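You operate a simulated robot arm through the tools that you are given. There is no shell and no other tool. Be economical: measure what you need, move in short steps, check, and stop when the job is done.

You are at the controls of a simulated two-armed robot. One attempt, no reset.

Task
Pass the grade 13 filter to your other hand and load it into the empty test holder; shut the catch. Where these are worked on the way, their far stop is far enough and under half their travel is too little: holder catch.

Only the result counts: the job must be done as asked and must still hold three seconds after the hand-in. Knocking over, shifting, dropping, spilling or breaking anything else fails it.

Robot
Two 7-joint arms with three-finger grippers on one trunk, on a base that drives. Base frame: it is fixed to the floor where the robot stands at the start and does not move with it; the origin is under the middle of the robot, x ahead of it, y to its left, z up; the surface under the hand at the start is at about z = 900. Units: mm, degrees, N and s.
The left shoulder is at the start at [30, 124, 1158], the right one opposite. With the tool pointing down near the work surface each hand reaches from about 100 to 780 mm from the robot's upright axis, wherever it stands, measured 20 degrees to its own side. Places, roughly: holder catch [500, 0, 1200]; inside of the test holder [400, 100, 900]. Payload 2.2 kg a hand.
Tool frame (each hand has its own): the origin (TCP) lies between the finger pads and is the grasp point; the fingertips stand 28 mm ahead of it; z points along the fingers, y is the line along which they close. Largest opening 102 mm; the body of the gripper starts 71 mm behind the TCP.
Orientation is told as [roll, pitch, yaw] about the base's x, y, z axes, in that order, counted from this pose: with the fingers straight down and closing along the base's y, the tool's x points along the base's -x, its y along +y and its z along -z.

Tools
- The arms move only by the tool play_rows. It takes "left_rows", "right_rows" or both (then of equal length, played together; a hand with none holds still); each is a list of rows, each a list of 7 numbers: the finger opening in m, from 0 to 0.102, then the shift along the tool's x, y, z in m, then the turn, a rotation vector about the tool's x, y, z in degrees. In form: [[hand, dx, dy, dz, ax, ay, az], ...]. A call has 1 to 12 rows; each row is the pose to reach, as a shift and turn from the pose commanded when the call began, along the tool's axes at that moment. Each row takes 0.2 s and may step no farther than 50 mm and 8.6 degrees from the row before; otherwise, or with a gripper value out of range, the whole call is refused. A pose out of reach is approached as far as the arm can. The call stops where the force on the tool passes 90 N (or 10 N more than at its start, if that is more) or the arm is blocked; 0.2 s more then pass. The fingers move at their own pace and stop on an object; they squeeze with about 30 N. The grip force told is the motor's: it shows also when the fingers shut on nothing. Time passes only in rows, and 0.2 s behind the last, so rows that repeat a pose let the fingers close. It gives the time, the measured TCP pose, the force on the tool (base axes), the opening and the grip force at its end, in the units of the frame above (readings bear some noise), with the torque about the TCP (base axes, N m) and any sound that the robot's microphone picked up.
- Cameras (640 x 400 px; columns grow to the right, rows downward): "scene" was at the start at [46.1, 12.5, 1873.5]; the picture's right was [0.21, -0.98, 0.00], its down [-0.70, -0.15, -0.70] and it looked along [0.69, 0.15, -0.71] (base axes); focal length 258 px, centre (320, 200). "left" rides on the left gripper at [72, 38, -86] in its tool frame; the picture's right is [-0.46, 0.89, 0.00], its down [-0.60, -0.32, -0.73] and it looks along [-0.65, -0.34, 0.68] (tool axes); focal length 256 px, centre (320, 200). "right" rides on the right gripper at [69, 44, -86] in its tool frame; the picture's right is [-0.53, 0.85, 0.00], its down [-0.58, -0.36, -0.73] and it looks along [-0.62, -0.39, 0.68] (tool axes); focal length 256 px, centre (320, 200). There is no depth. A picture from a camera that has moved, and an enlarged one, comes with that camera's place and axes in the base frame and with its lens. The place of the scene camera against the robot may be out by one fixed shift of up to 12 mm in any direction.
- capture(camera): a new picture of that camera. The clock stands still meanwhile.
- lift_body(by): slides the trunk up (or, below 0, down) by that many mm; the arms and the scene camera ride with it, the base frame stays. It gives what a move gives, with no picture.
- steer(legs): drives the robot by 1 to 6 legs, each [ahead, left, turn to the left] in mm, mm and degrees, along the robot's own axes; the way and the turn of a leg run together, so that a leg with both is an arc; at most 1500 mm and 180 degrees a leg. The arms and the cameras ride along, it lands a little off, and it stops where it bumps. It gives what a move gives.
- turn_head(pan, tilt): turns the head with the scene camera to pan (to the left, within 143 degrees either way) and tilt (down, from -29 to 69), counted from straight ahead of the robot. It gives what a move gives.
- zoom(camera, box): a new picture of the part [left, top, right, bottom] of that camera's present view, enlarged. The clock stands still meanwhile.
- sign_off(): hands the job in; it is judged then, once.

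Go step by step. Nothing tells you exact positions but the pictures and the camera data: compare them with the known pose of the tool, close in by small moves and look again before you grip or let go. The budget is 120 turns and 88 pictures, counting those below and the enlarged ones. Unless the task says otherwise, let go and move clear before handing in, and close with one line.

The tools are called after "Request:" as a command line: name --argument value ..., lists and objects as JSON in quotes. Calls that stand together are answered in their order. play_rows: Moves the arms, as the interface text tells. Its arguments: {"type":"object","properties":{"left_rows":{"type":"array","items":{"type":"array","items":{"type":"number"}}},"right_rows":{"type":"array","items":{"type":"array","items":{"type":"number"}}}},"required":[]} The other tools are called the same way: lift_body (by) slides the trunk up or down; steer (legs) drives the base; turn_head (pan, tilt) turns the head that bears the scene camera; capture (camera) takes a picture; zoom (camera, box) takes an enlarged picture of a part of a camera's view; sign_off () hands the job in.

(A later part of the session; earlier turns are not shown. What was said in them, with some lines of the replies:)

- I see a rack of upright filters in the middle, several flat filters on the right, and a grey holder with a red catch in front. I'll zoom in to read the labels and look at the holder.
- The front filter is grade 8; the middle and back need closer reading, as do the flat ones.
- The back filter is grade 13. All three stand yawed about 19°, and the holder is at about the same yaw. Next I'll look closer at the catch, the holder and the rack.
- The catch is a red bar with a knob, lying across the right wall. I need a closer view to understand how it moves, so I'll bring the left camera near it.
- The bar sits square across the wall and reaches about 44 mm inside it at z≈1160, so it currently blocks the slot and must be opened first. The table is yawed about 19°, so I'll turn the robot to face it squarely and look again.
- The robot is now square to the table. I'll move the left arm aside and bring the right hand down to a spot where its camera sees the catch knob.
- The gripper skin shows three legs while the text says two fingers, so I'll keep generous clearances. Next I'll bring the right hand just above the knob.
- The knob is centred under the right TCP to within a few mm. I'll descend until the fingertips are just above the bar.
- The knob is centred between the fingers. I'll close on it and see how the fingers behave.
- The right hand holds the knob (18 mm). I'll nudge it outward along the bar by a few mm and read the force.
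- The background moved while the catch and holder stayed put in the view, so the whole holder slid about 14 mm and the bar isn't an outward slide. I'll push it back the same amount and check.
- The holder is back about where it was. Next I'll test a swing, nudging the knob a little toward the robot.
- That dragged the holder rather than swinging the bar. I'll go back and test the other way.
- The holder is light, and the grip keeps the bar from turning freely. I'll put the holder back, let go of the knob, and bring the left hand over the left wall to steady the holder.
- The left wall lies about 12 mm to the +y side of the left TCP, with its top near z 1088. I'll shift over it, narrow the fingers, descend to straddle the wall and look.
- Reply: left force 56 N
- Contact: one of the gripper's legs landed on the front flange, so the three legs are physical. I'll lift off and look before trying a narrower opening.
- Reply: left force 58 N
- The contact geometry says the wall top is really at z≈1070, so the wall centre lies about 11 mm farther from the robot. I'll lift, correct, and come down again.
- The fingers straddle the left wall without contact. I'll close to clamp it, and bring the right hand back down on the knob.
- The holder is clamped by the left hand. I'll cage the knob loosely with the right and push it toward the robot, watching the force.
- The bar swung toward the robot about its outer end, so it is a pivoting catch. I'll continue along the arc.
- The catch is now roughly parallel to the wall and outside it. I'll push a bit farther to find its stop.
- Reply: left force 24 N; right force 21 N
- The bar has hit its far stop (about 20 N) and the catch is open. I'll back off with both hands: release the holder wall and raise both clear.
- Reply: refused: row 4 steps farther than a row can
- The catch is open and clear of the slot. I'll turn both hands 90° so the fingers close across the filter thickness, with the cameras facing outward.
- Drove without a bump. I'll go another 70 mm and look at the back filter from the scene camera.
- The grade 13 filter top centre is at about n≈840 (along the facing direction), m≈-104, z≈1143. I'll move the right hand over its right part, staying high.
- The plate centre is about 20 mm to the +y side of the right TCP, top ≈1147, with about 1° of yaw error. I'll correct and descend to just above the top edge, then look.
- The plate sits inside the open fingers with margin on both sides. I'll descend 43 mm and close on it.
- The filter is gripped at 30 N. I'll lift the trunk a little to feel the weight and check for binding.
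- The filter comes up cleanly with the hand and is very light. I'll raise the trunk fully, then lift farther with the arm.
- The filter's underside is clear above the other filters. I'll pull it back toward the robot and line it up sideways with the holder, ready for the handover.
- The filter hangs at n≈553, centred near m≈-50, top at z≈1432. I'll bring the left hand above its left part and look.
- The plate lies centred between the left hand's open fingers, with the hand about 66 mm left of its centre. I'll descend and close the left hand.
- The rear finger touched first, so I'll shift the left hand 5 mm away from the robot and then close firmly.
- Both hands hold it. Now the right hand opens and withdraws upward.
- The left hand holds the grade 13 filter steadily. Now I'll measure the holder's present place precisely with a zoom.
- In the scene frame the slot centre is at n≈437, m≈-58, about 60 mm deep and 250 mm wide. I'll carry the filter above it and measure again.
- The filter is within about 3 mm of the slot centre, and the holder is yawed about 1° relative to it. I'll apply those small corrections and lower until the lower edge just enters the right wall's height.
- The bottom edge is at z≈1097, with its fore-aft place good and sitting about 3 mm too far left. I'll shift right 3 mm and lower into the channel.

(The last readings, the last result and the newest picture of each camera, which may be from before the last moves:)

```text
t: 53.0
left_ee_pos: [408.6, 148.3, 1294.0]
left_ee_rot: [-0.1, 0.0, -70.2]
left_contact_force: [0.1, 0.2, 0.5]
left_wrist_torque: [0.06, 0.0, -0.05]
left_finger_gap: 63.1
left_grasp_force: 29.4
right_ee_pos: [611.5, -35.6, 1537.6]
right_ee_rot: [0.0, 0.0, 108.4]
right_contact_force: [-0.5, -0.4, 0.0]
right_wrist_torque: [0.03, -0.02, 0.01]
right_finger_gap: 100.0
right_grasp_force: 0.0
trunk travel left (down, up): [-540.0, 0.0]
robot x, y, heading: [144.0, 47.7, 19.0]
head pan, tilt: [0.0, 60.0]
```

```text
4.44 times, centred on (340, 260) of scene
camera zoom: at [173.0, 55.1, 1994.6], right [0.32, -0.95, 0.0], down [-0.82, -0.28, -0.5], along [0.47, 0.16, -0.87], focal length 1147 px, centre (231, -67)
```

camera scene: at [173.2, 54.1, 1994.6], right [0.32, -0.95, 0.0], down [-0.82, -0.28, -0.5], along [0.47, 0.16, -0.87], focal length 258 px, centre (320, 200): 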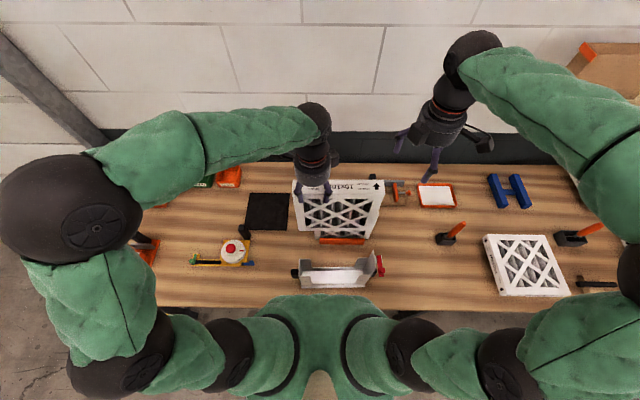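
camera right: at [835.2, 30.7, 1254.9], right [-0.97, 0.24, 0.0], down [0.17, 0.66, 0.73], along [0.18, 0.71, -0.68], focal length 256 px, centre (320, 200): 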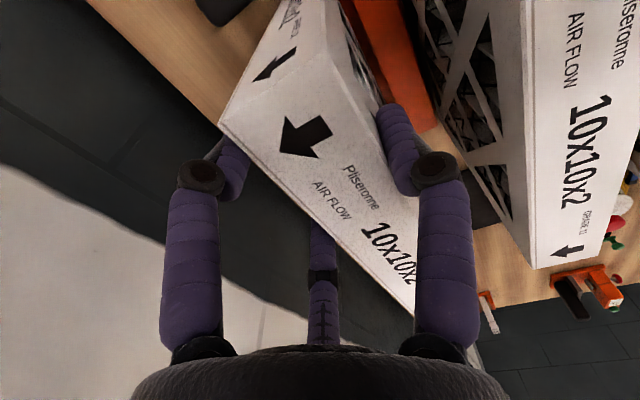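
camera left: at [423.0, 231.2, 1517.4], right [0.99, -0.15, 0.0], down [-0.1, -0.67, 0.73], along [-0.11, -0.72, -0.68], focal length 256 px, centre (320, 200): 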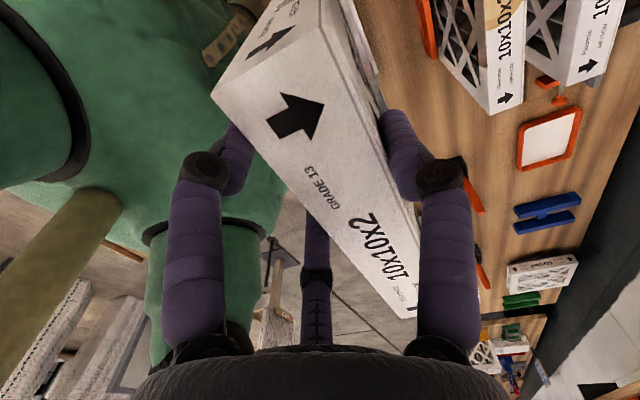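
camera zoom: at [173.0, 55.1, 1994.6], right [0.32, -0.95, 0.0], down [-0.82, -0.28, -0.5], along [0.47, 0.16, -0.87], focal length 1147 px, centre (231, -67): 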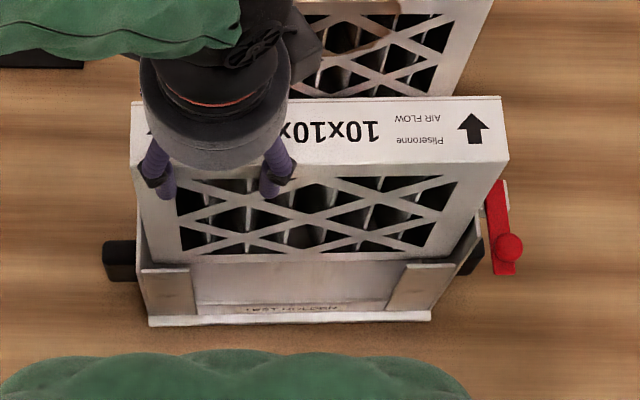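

It is in the channel with no contact force. I'll continue lowering in checked steps.

Request:
play_rows --left_rows '[[0.04, 0, 0, 0.01, 0, 0, 0], [0.04, 0, 0, 0.02, 0, 0, 0], [0.04, 0, 0, 0.03, 0, 0, 0], [0.04, 0, 0, 0.04, 0, 0, 0], [0.04, 0, 0, 0.05, 0, 0, 0], [0.04, 0, 0, 0.06, 0, 0, 0]]'

Request:
zoom --camera "scene" --box '[275, 215, 405, 305]'

```text
t: 54.4
left_ee_pos: [408.6, 148.3, 1234.0]
left_ee_rot: [-0.2, 0.0, -70.2]
left_contact_force: [-0.8, 0.1, -0.2]
left_wrist_torque: [0.07, 0.02, 0.03]
left_finger_gap: 62.9
left_grasp_force: 29.3
right_ee_pos: [610.5, -35.5, 1536.6]
right_ee_rot: [-0.1, 0.1, 108.3]
right_contact_force: [1.1, -0.9, 0.2]
right_wrist_torque: [-0.03, 0.03, 0.01]
right_finger_gap: 99.9
right_grasp_force: 0.1
trunk travel left (down, up): [-540.0, 0.0]
robot x, y, heading: [139.6, 49.5, 18.8]
head pan, tilt: [0.0, 60.0]
```

```text
4.44 times, centred on (340, 260) of scene
camera zoom: at [173.2, 55.0, 1994.6], right [0.32, -0.95, 0.0], down [-0.82, -0.28, -0.5], along [0.47, 0.16, -0.87], focal length 1147 px, centre (231, -67)
```

zoom: 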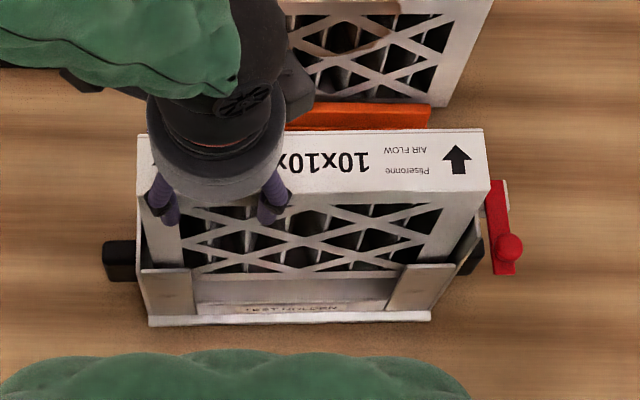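

Still free, and the holder has not moved. I'll lower on toward the floor of the holder.

Request:
play_rows --left_rows '[[0.04, 0, 0, 0.01, 0, 0, 0], [0.04, 0, 0, 0.02, 0, 0, 0], [0.04, 0, 0, 0.03, 0, 0, 0], [0.04, 0, 0, 0.04, 0, 0, 0], [0.04, 0, 0, 0.05, 0, 0, 0], [0.04, 0, 0, 0.06, 0, 0, 0], [0.04, 0, 0, 0.068, 0, 0, 0]]'

Request:
zoom --camera "scene" --box '[275, 215, 405, 305]'

```text
t: 56.0
left_ee_pos: [409.2, 148.2, 1165.3]
left_ee_rot: [0.0, 0.0, -70.3]
left_contact_force: [-0.4, 0.0, -0.2]
left_wrist_torque: [0.07, 0.03, 0.01]
left_finger_gap: 62.9
left_grasp_force: 29.3
right_ee_pos: [610.5, -35.6, 1537.2]
right_ee_rot: [0.1, 0.0, 108.3]
right_contact_force: [0.9, -0.4, 0.1]
right_wrist_torque: [0.02, -0.01, 0.02]
right_finger_gap: 100.1
right_grasp_force: 0.1
trunk travel left (down, up): [-540.0, 0.0]
robot x, y, heading: [143.6, 46.0, 18.8]
head pan, tilt: [0.0, 60.0]
```

```text
4.44 times, centred on (340, 260) of scene
camera zoom: at [173.1, 55.1, 1994.6], right [0.32, -0.95, 0.0], down [-0.82, -0.28, -0.5], along [0.47, 0.16, -0.87], focal length 1147 px, centre (231, -67)
```

zoom: 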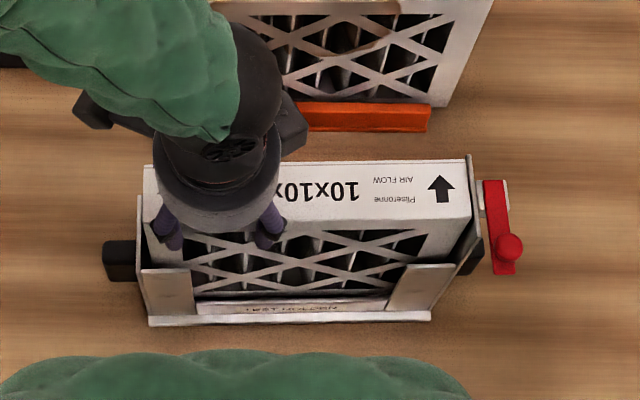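

Request:
play_rows --left_rows '[[0.04, 0, 0, 0.006, 0, 0, 0], [0.04, 0, 0, 0.011, 0, 0, 0], [0.04, 0, 0, 0.016, 0, 0, 0]]'

```text
t: 56.8
left_ee_pos: [407.0, 148.1, 1149.6]
left_ee_rot: [0.0, 0.1, -70.2]
left_contact_force: [0.2, 0.5, 0.2]
left_wrist_torque: [0.06, 0.03, -0.02]
left_finger_gap: 63.1
left_grasp_force: 29.6
right_ee_pos: [609.2, -36.1, 1536.8]
right_ee_rot: [-0.1, 0.0, 108.4]
right_contact_force: [-0.1, -0.5, -0.6]
right_wrist_torque: [0.02, 0.04, 0.02]
right_finger_gap: 100.0
right_grasp_force: 0.1
trunk travel left (down, up): [-540.0, 0.0]
robot x, y, heading: [140.9, 46.1, 18.9]
head pan, tilt: [0.0, 60.0]
```

Request:
play_rows --left_rows '[[0.04, 0, 0, 0.003, 0, 0, 0], [0.04, 0, 0, 0.006, 0, 0, 0], [0.04, 0, 0, 0.008, 0, 0, 0]]'

```text
t: 57.6
left_ee_pos: [407.2, 148.7, 1143.9]
left_ee_rot: [0.2, -0.2, -70.2]
left_contact_force: [-4.6, 1.4, 33.6]
left_wrist_torque: [-0.06, 0.05, -0.08]
left_finger_gap: 63.6
left_grasp_force: 29.6
right_ee_pos: [607.2, -35.7, 1539.0]
right_ee_rot: [-0.1, 0.0, 108.3]
right_contact_force: [-0.1, -0.2, -0.3]
right_wrist_torque: [0.01, 0.0, 0.03]
right_finger_gap: 100.1
right_grasp_force: 0.0
trunk travel left (down, up): [-540.0, 0.0]
robot x, y, heading: [142.8, 43.2, 18.9]
head pan, tilt: [0.0, 60.0]
```

The filter is seated on the holder floor (34 N up at z≈1144, level). I'll ease the pressure but keep holding, and bring the right hand above the open catch knob.

Request:
play_rows --left_rows '[[0.04, 0, 0, -0.002, 0, 0, 0], [0.04, 0, 0, -0.002, 0, 0, 0], [0.04, 0, 0, -0.002, 0, 0, 0], [0.04, 0, 0, -0.002, 0, 0, 0], [0.04, 0, 0, -0.002, 0, 0, 0], [0.04, 0, 0, -0.002, 0, 0, 0], [0.04, 0, 0, -0.002, 0, 0, 0], [0.04, 0, 0, -0.002, 0, 0, 0], [0.04, 0, 0, -0.002, 0, 0, 0]]' --right_rows '[[0.08, -0.004, 0.025, 0.02, 0, 0, 0], [0.06, -0.008, 0.05, 0.05, 0, 0, 0], [0.05, -0.012, 0.075, 0.085, 0, 0, 0], [0.05, -0.016, 0.1, 0.12, 0, 0, 0], [0.05, -0.02, 0.12, 0.155, 0, 0, 0], [0.05, -0.024, 0.14, 0.19, 0, 0, 0], [0.05, -0.028, 0.155, 0.225, 0, 0, 0], [0.05, -0.031, 0.163, 0.255, 0, 0, 0], [0.05, -0.031, 0.163, 0.279, 0, 0, 0]]'

Request:
capture --camera "right"

Request:
zoom --camera "scene" --box '[275, 215, 405, 305]'

```text
t: 59.6
left_ee_pos: [408.1, 147.9, 1143.9]
left_ee_rot: [0.0, 0.0, -70.3]
left_contact_force: [0.3, 0.5, 0.4]
left_wrist_torque: [0.05, 0.1, 0.01]
left_finger_gap: 63.2
left_grasp_force: 29.7
right_ee_pos: [443.8, -58.2, 1260.4]
right_ee_rot: [0.0, 0.0, 108.3]
right_contact_force: [0.8, -0.1, 0.8]
right_wrist_torque: [0.01, -0.02, 0.01]
right_finger_gap: 49.8
right_grasp_force: 0.1
trunk travel left (down, up): [-540.0, 0.0]
robot x, y, heading: [144.6, 49.5, 18.9]
head pan, tilt: [0.0, 60.0]
```

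```text
20 pictures are left
camera right: at [423.0, -136.9, 1346.6], right [-0.97, 0.24, 0.0], down [0.16, 0.66, 0.73], along [0.18, 0.71, -0.68], focal length 256 px, centre (320, 200)
```

right: 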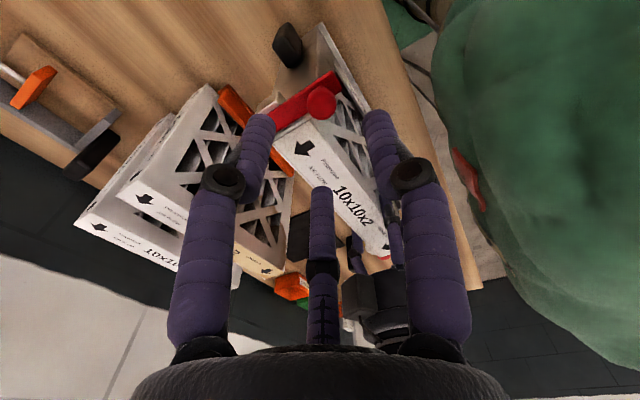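

```text
4.44 times, centred on (340, 260) of scene
camera zoom: at [174.0, 55.2, 1994.6], right [0.32, -0.95, 0.0], down [-0.82, -0.28, -0.5], along [0.47, 0.16, -0.87], focal length 1147 px, centre (231, -67)
```

zoom: 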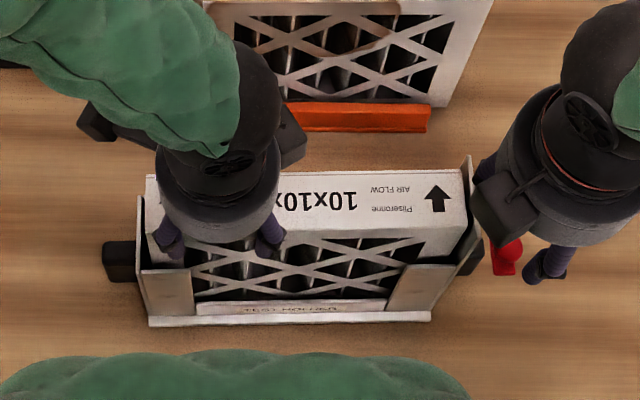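

The knob is centred under the right hand. I'll descend and cage it, then begin sweeping it closed along the arc.

Request:
play_rows --left_rows '[[0.04, 0, 0, 0.002, 0, 0, 0], [0.04, 0, 0, 0.002, 0, 0, 0], [0.04, 0, 0, 0.002, 0, 0, 0], [0.04, 0, 0, 0.002, 0, 0, 0], [0.04, 0, 0, 0.002, 0, 0, 0], [0.04, 0, 0, 0.002, 0, 0, 0], [0.04, 0, 0, 0.002, 0, 0, 0], [0.04, 0, 0, 0.002, 0, 0, 0], [0.04, 0, 0, 0.002, 0, 0, 0]]' --right_rows '[[0.05, 0.002, 0.002, 0.02, 0, 0, 0], [0.05, 0.002, 0.002, 0.04, 0, 0, 0], [0.05, 0.002, 0.002, 0.057, 0, 0, 0], [0.03, 0.002, 0.002, 0.057, 0, 0, 0], [0.028, 0.002, 0.002, 0.057, 0, 0, 0], [0.028, -0.004, 0.001, 0.057, 0, 0, 0], [0.028, -0.01, 0.0, 0.057, 0, 0, 0], [0.028, -0.016, -0.002, 0.057, 0, 0, 0], [0.028, -0.021, -0.004, 0.057, 0, 0, 0]]'

Request:
zoom --camera "right" --box '[220, 40, 420, 240]'

```text
t: 61.6
left_ee_pos: [407.5, 148.4, 1143.7]
left_ee_rot: [0.1, -0.1, -70.2]
left_contact_force: [-1.0, 1.2, 29.0]
left_wrist_torque: [0.06, -0.38, -0.03]
left_finger_gap: 63.1
left_grasp_force: 30.5
right_ee_pos: [440.0, -36.9, 1204.5]
right_ee_rot: [0.0, 0.0, 108.3]
right_contact_force: [-0.5, -0.2, -0.4]
right_wrist_torque: [0.0, -0.01, -0.01]
right_finger_gap: 28.2
right_grasp_force: 0.0
trunk travel left (down, up): [-540.0, 0.0]
robot x, y, heading: [144.2, 52.7, 18.7]
head pan, tilt: [0.0, 60.0]
```

```text
2.00 times, centred on (320, 140) of right
camera zoom: at [419.2, -115.4, 1290.6], right [-0.97, 0.24, 0.0], down [0.16, 0.66, 0.73], along [0.18, 0.71, -0.68], focal length 512 px, centre (320, 320)
```

zoom: 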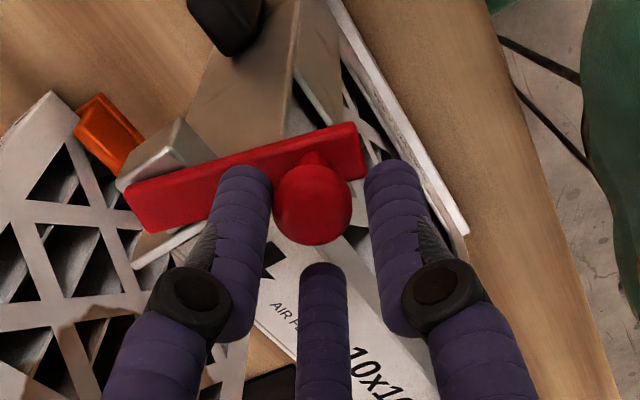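

The catch is swinging over the filter. I'll continue the arc to its stop.

Request:
play_rows --right_rows '[[0.028, -0.005, -0.003, 0, 0, 0, 0], [0.028, -0.009, -0.007, 0, 0, 0, 0], [0.028, -0.013, -0.012, 0, 0, 0, 0], [0.028, -0.0165, -0.017, 0, 0, 0, 0], [0.028, -0.019, -0.023, 0, 0, 0, 0], [0.028, -0.021, -0.029, 0, 0, 0, 0], [0.028, -0.022, -0.034, 0, 0, 0, 0], [0.028, -0.022, -0.039, 0, 0, 0, 0], [0.028, -0.021, -0.044, 0, 0, 0, 0], [0.028, -0.02, -0.048, 0, 0, 0, 0]]'

Request:
zoom --camera "right" --box '[220, 40, 420, 240]'

```text
t: 63.8
left_ee_pos: [405.8, 147.9, 1142.3]
left_ee_rot: [-0.1, -0.1, -70.2]
left_contact_force: [0.3, -0.8, 25.7]
left_wrist_torque: [0.07, -0.36, 0.01]
left_finger_gap: 63.0
left_grasp_force: 29.7
right_ee_pos: [480.5, -1.6, 1203.4]
right_ee_rot: [0.1, 0.0, 108.4]
right_contact_force: [-0.8, -0.7, 0.2]
right_wrist_torque: [-0.04, 0.01, -0.01]
right_finger_gap: 27.9
right_grasp_force: 0.0
trunk travel left (down, up): [-540.0, 0.0]
robot x, y, heading: [143.0, 44.1, 18.7]
head pan, tilt: [0.0, 60.0]
```

```text
2.00 times, centred on (320, 140) of right
camera zoom: at [458.5, -81.1, 1289.6], right [-0.97, 0.24, 0.0], down [0.16, 0.66, 0.73], along [0.18, 0.71, -0.68], focal length 512 px, centre (320, 320)
```

zoom: 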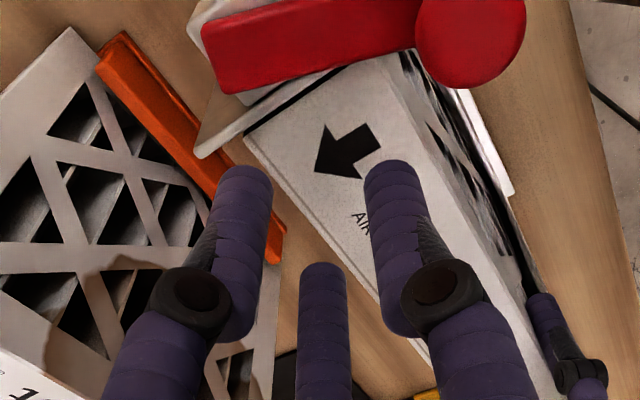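

The knob slipped out of the cage and the bar swung back to about 20°. I'll close the fingers into a fist, go around to the outer side of the knob, and push the bar from there.

Request:
play_rows --right_rows '[[0.028, 0, 0, -0.025, 0, 0, 0], [0.01, 0, 0, -0.05, 0, 0, 0], [0.0, 0.019, 0.02, -0.05, 0, 0, 0], [0.0, 0.038, 0.04, -0.05, 0, 0, 0], [0.0, 0.057, 0.061, -0.05, 0, 0, 0], [0.0, 0.06, 0.061, -0.02, 0, 0, 0], [0.0, 0.06, 0.061, 0.0, 0, 0, 0], [0.0, 0.06, 0.061, 0.012, 0, 0, 0]]'

Request:
zoom --camera "right" --box '[220, 40, 420, 240]'

```text
t: 65.6
left_ee_pos: [406.6, 147.2, 1141.4]
left_ee_rot: [0.0, 0.0, -70.1]
left_contact_force: [0.2, -0.7, 15.5]
left_wrist_torque: [0.2, -0.33, 0.06]
left_finger_gap: 63.1
left_grasp_force: 29.9
right_ee_pos: [440.9, -80.1, 1190.4]
right_ee_rot: [0.0, 0.0, 108.3]
right_contact_force: [0.0, 0.1, -1.1]
right_wrist_torque: [-0.01, 0.02, 0.01]
right_finger_gap: 2.1
right_grasp_force: 30.3
trunk travel left (down, up): [-540.0, 0.0]
robot x, y, heading: [143.2, 49.8, 18.8]
head pan, tilt: [0.0, 60.0]
```

```text
2.00 times, centred on (320, 140) of right
camera zoom: at [421.2, -157.9, 1277.4], right [-0.97, 0.24, 0.0], down [0.16, 0.66, 0.73], along [0.18, 0.71, -0.68], focal length 512 px, centre (320, 320)
```

zoom: 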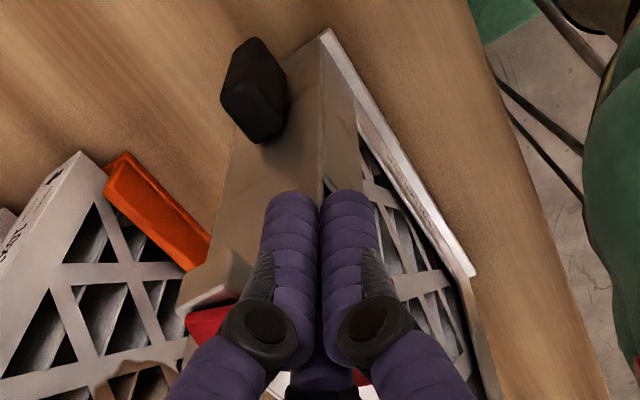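

The fist is in place outside the bar. I'll push along the arc to the closed stop.

Request:
play_rows --right_rows '[[0.0, -0.008, 0, 0, 0, 0, 0], [0.0, -0.016, 0, 0, 0, 0, 0], [0.0, -0.0245, 0, 0, 0, 0, 0], [0.0, -0.0335, -0.0005, 0, 0, 0, 0], [0.0, -0.042, -0.003, 0, 0, 0, 0], [0.0, -0.05, -0.007, 0, 0, 0, 0], [0.0, -0.057, -0.0125, 0, 0, 0, 0], [0.0, -0.063, -0.019, 0, 0, 0, 0], [0.0, -0.068, -0.0265, 0, 0, 0, 0], [0.0, -0.07, -0.0305, 0, 0, 0, 0]]'

Request:
zoom --camera "right" --box '[220, 40, 420, 240]'

Request:
zoom --camera "scene" --box '[275, 215, 405, 305]'

```text
t: 67.8
left_ee_pos: [406.3, 148.1, 1142.4]
left_ee_rot: [0.0, 0.1, -70.1]
left_contact_force: [0.1, 0.3, 7.9]
left_wrist_torque: [0.11, -0.08, 0.0]
left_finger_gap: 63.0
left_grasp_force: 29.8
right_ee_pos: [447.4, -3.4, 1190.2]
right_ee_rot: [0.0, 0.0, 108.3]
right_contact_force: [-0.6, 0.0, -0.3]
right_wrist_torque: [-0.06, 0.02, -0.03]
right_finger_gap: 2.1
right_grasp_force: 30.0
trunk travel left (down, up): [-540.0, 0.0]
robot x, y, heading: [140.7, 44.6, 18.8]
head pan, tilt: [0.0, 60.0]
```

```text
2.00 times, centred on (320, 140) of right
camera zoom: at [428.1, -81.8, 1277.8], right [-0.97, 0.24, 0.0], down [0.16, 0.66, 0.73], along [0.18, 0.71, -0.68], focal length 512 px, centre (320, 320)
```

zoom: 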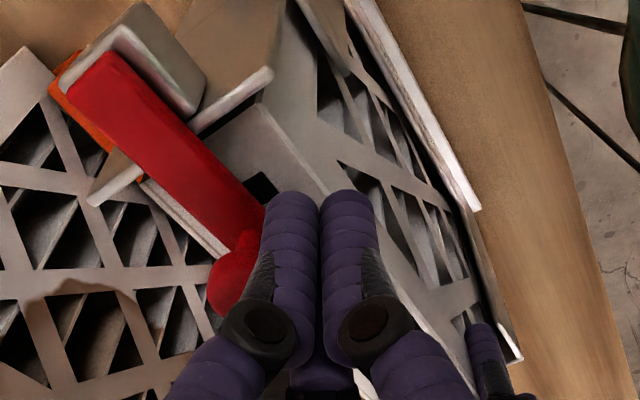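

```text
4.44 times, centred on (340, 260) of scene
camera zoom: at [172.3, 54.8, 1994.7], right [0.32, -0.95, 0.0], down [-0.82, -0.28, -0.5], along [0.47, 0.16, -0.87], focal length 1147 px, centre (231, -67)
```

zoom: 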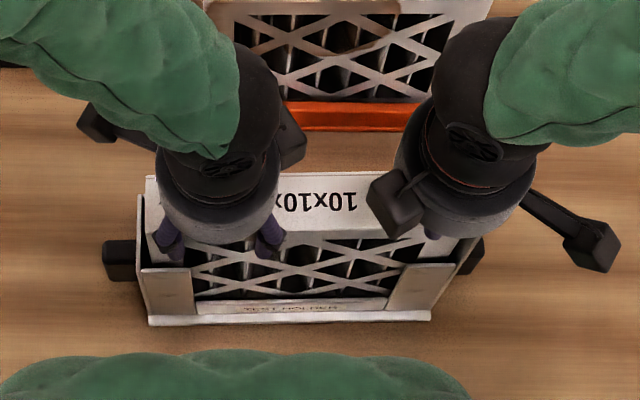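

The bar is now over the filter. I'll push a few mm farther to feel the stop.

Request:
play_rows --right_rows '[[0.0, 0, -0.003, 0, 0, 0, 0], [0.0, 0, -0.006, 0, 0, 0, 0], [0.0, 0, -0.009, 0, 0, 0, 0]]'

```text
t: 68.6
left_ee_pos: [405.9, 147.6, 1142.0]
left_ee_rot: [0.1, -0.1, -70.1]
left_contact_force: [-0.1, 0.8, 15.2]
left_wrist_torque: [0.27, 0.13, 0.26]
left_finger_gap: 63.1
left_grasp_force: 30.1
right_ee_pos: [454.2, -0.9, 1189.6]
right_ee_rot: [0.1, 0.0, 108.2]
right_contact_force: [-4.1, -1.5, 1.9]
right_wrist_torque: [-0.01, 0.05, -0.04]
right_finger_gap: 2.1
right_grasp_force: 29.7
trunk travel left (down, up): [-540.0, 0.0]
robot x, y, heading: [141.4, 48.1, 18.8]
head pan, tilt: [0.0, 60.0]
```

I feel about 4 N of resistance, likely the stop. I'll back off, raise the right hand and look.

Request:
play_rows --right_rows '[[0.0, 0, 0.006, 0, 0, 0, 0], [0.0, 0, 0.015, -0.02, 0, 0, 0], [0.0, 0, 0.015, -0.06, 0, 0, 0], [0.0, 0.03, 0.015, -0.09, 0, 0, 0], [0.0, 0.07, 0.015, -0.11, 0, 0, 0], [0.0, 0.11, 0.015, -0.11, 0, 0, 0], [0.0, 0.15, 0.015, -0.11, 0, 0, 0]]'

Request:
zoom --camera "scene" --box '[285, 215, 395, 295]'

```text
t: 70.2
left_ee_pos: [407.4, 147.7, 1142.9]
left_ee_rot: [0.0, 0.0, -70.2]
left_contact_force: [0.3, -0.9, 3.8]
left_wrist_torque: [-0.03, -0.01, -0.05]
left_finger_gap: 63.0
left_grasp_force: 29.9
right_ee_pos: [488.7, -147.7, 1302.7]
right_ee_rot: [0.0, -0.1, 108.4]
right_contact_force: [-0.2, -0.4, 0.0]
right_wrist_torque: [0.01, -0.02, 0.01]
right_finger_gap: 2.3
right_grasp_force: 30.2
trunk travel left (down, up): [-540.0, 0.0]
robot x, y, heading: [137.0, 46.6, 18.6]
head pan, tilt: [0.0, 60.0]
```

```text
5.00 times, centred on (340, 255) of scene
camera zoom: at [172.6, 54.4, 1994.7], right [0.32, -0.95, 0.0], down [-0.82, -0.28, -0.5], along [0.47, 0.16, -0.87], focal length 1290 px, centre (220, -75)
```

zoom: 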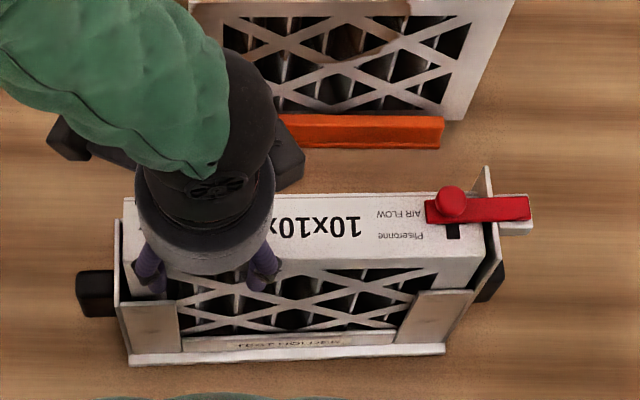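

The catch lies square across the filter top, shut. Now the left hand lets go and withdraws upward.

Request:
play_rows --left_rows '[[0.075, 0, 0, 0, 0, 0, 0], [0.095, 0, 0, 0, 0, 0, 0], [0.095, 0, 0, 0, 0, 0, 0], [0.095, 0, 0, -0.02, 0, 0, 0], [0.095, 0, 0, -0.05, 0, 0, 0], [0.095, 0, 0, -0.095, 0, 0, 0], [0.095, 0.02, 0, -0.14, 0, 0, 0], [0.095, 0.06, 0, -0.16, 0, 0, 0], [0.095, 0.1, 0, -0.16, 0, 0, 0], [0.095, 0.14, 0, -0.16, 0, 0, 0]]'

Request:
zoom --camera "scene" --box '[285, 215, 395, 295]'

Request:
capture --camera "scene"

Request:
capture --camera "left"

```text
t: 72.4
left_ee_pos: [359.1, 283.7, 1302.7]
left_ee_rot: [0.0, -0.1, -70.2]
left_contact_force: [0.1, 0.2, 0.1]
left_wrist_torque: [0.01, -0.01, 0.0]
left_finger_gap: 95.0
left_grasp_force: 0.0
right_ee_pos: [488.4, -146.6, 1302.8]
right_ee_rot: [0.0, 0.1, 108.3]
right_contact_force: [-0.7, -0.5, 0.5]
right_wrist_torque: [-0.02, -0.01, -0.01]
right_finger_gap: 1.9
right_grasp_force: 29.7
trunk travel left (down, up): [-540.0, 0.0]
robot x, y, heading: [141.1, 48.5, 18.7]
head pan, tilt: [0.0, 60.0]
```

```text
5.00 times, centred on (340, 255) of scene
camera zoom: at [171.1, 56.3, 1994.7], right [0.32, -0.95, 0.0], down [-0.82, -0.28, -0.5], along [0.47, 0.16, -0.87], focal length 1290 px, centre (220, -75)
```

zoom: 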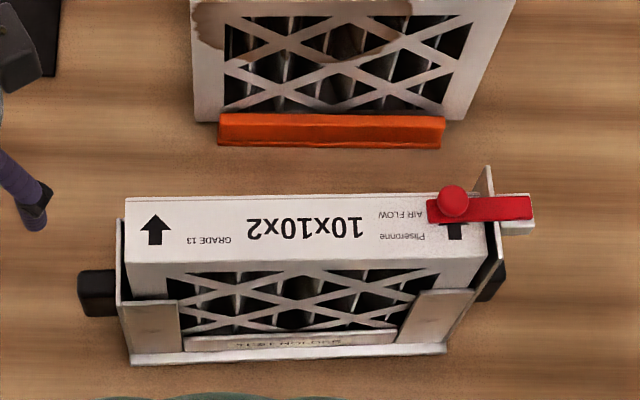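

```text
11 pictures are left
camera scene: at [171.1, 56.3, 1994.7], right [0.32, -0.95, 0.0], down [-0.82, -0.28, -0.5], along [0.47, 0.16, -0.87], focal length 258 px, centre (320, 200)
```

scene: 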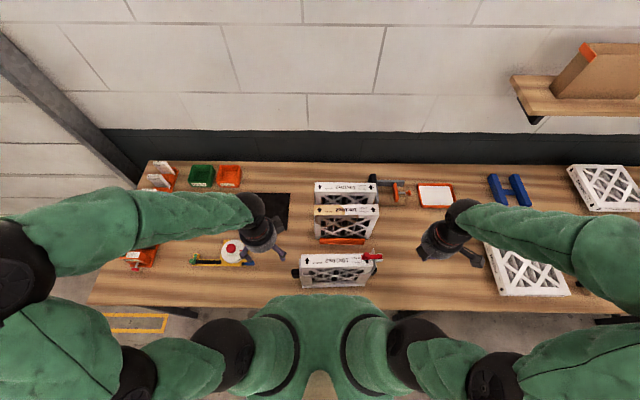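

```text
10 pictures are left
camera left: at [370.5, 365.5, 1389.7], right [0.99, -0.14, 0.0], down [-0.09, -0.68, 0.73], along [-0.1, -0.72, -0.68], focal length 256 px, centre (320, 200)
```

left: 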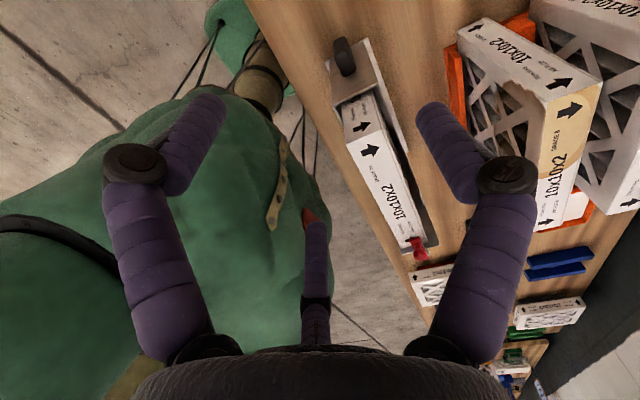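

The filter is seated with the bar over it, and nothing else has moved. One last close look checks for any mark on the holder and the seating.

Request:
zoom --camera "left" --box '[310, 20, 450, 270]'

Request:
zoom --camera "scene" --box '[298, 255, 368, 292]'

```text
1.60 times, centred on (380, 145) of left
camera zoom: at [370.5, 365.5, 1389.7], right [0.99, -0.14, 0.0], down [-0.09, -0.68, 0.73], along [-0.1, -0.72, -0.68], focal length 410 px, centre (224, 288)
```

zoom: 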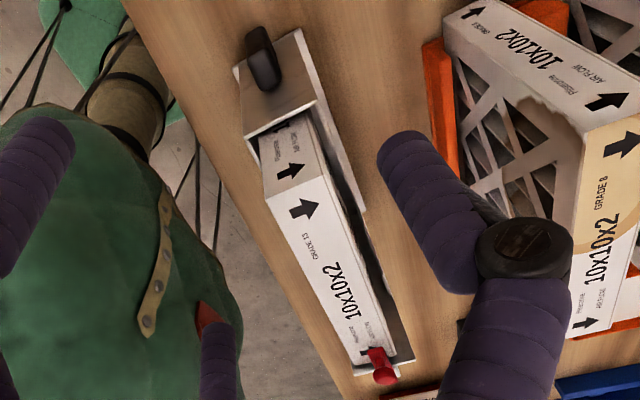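

```text
9.14 times, centred on (333, 274) of scene
camera zoom: at [171.1, 56.3, 1994.7], right [0.32, -0.95, 0.0], down [-0.82, -0.28, -0.5], along [0.47, 0.16, -0.87], focal length 2359 px, centre (201, -472)
```

zoom: 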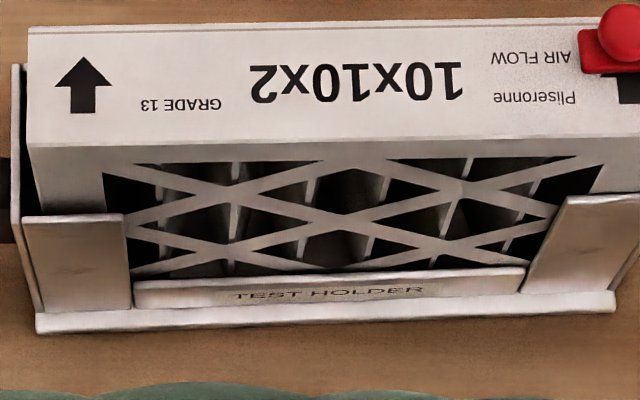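

The grade 13 filter stands fully in the holder with the catch shut over it, and both hands are clear. I'm handing in.

Request:
sign_off

```text
The job is handed in.
```

The grade 13 filter was passed from the right hand to the left, loaded into the test holder, and the catch is shut over it. The holder slid about 14 mm while I was finding out how the catch opens; I pushed it back to within a few mm and saw nothing else shift.
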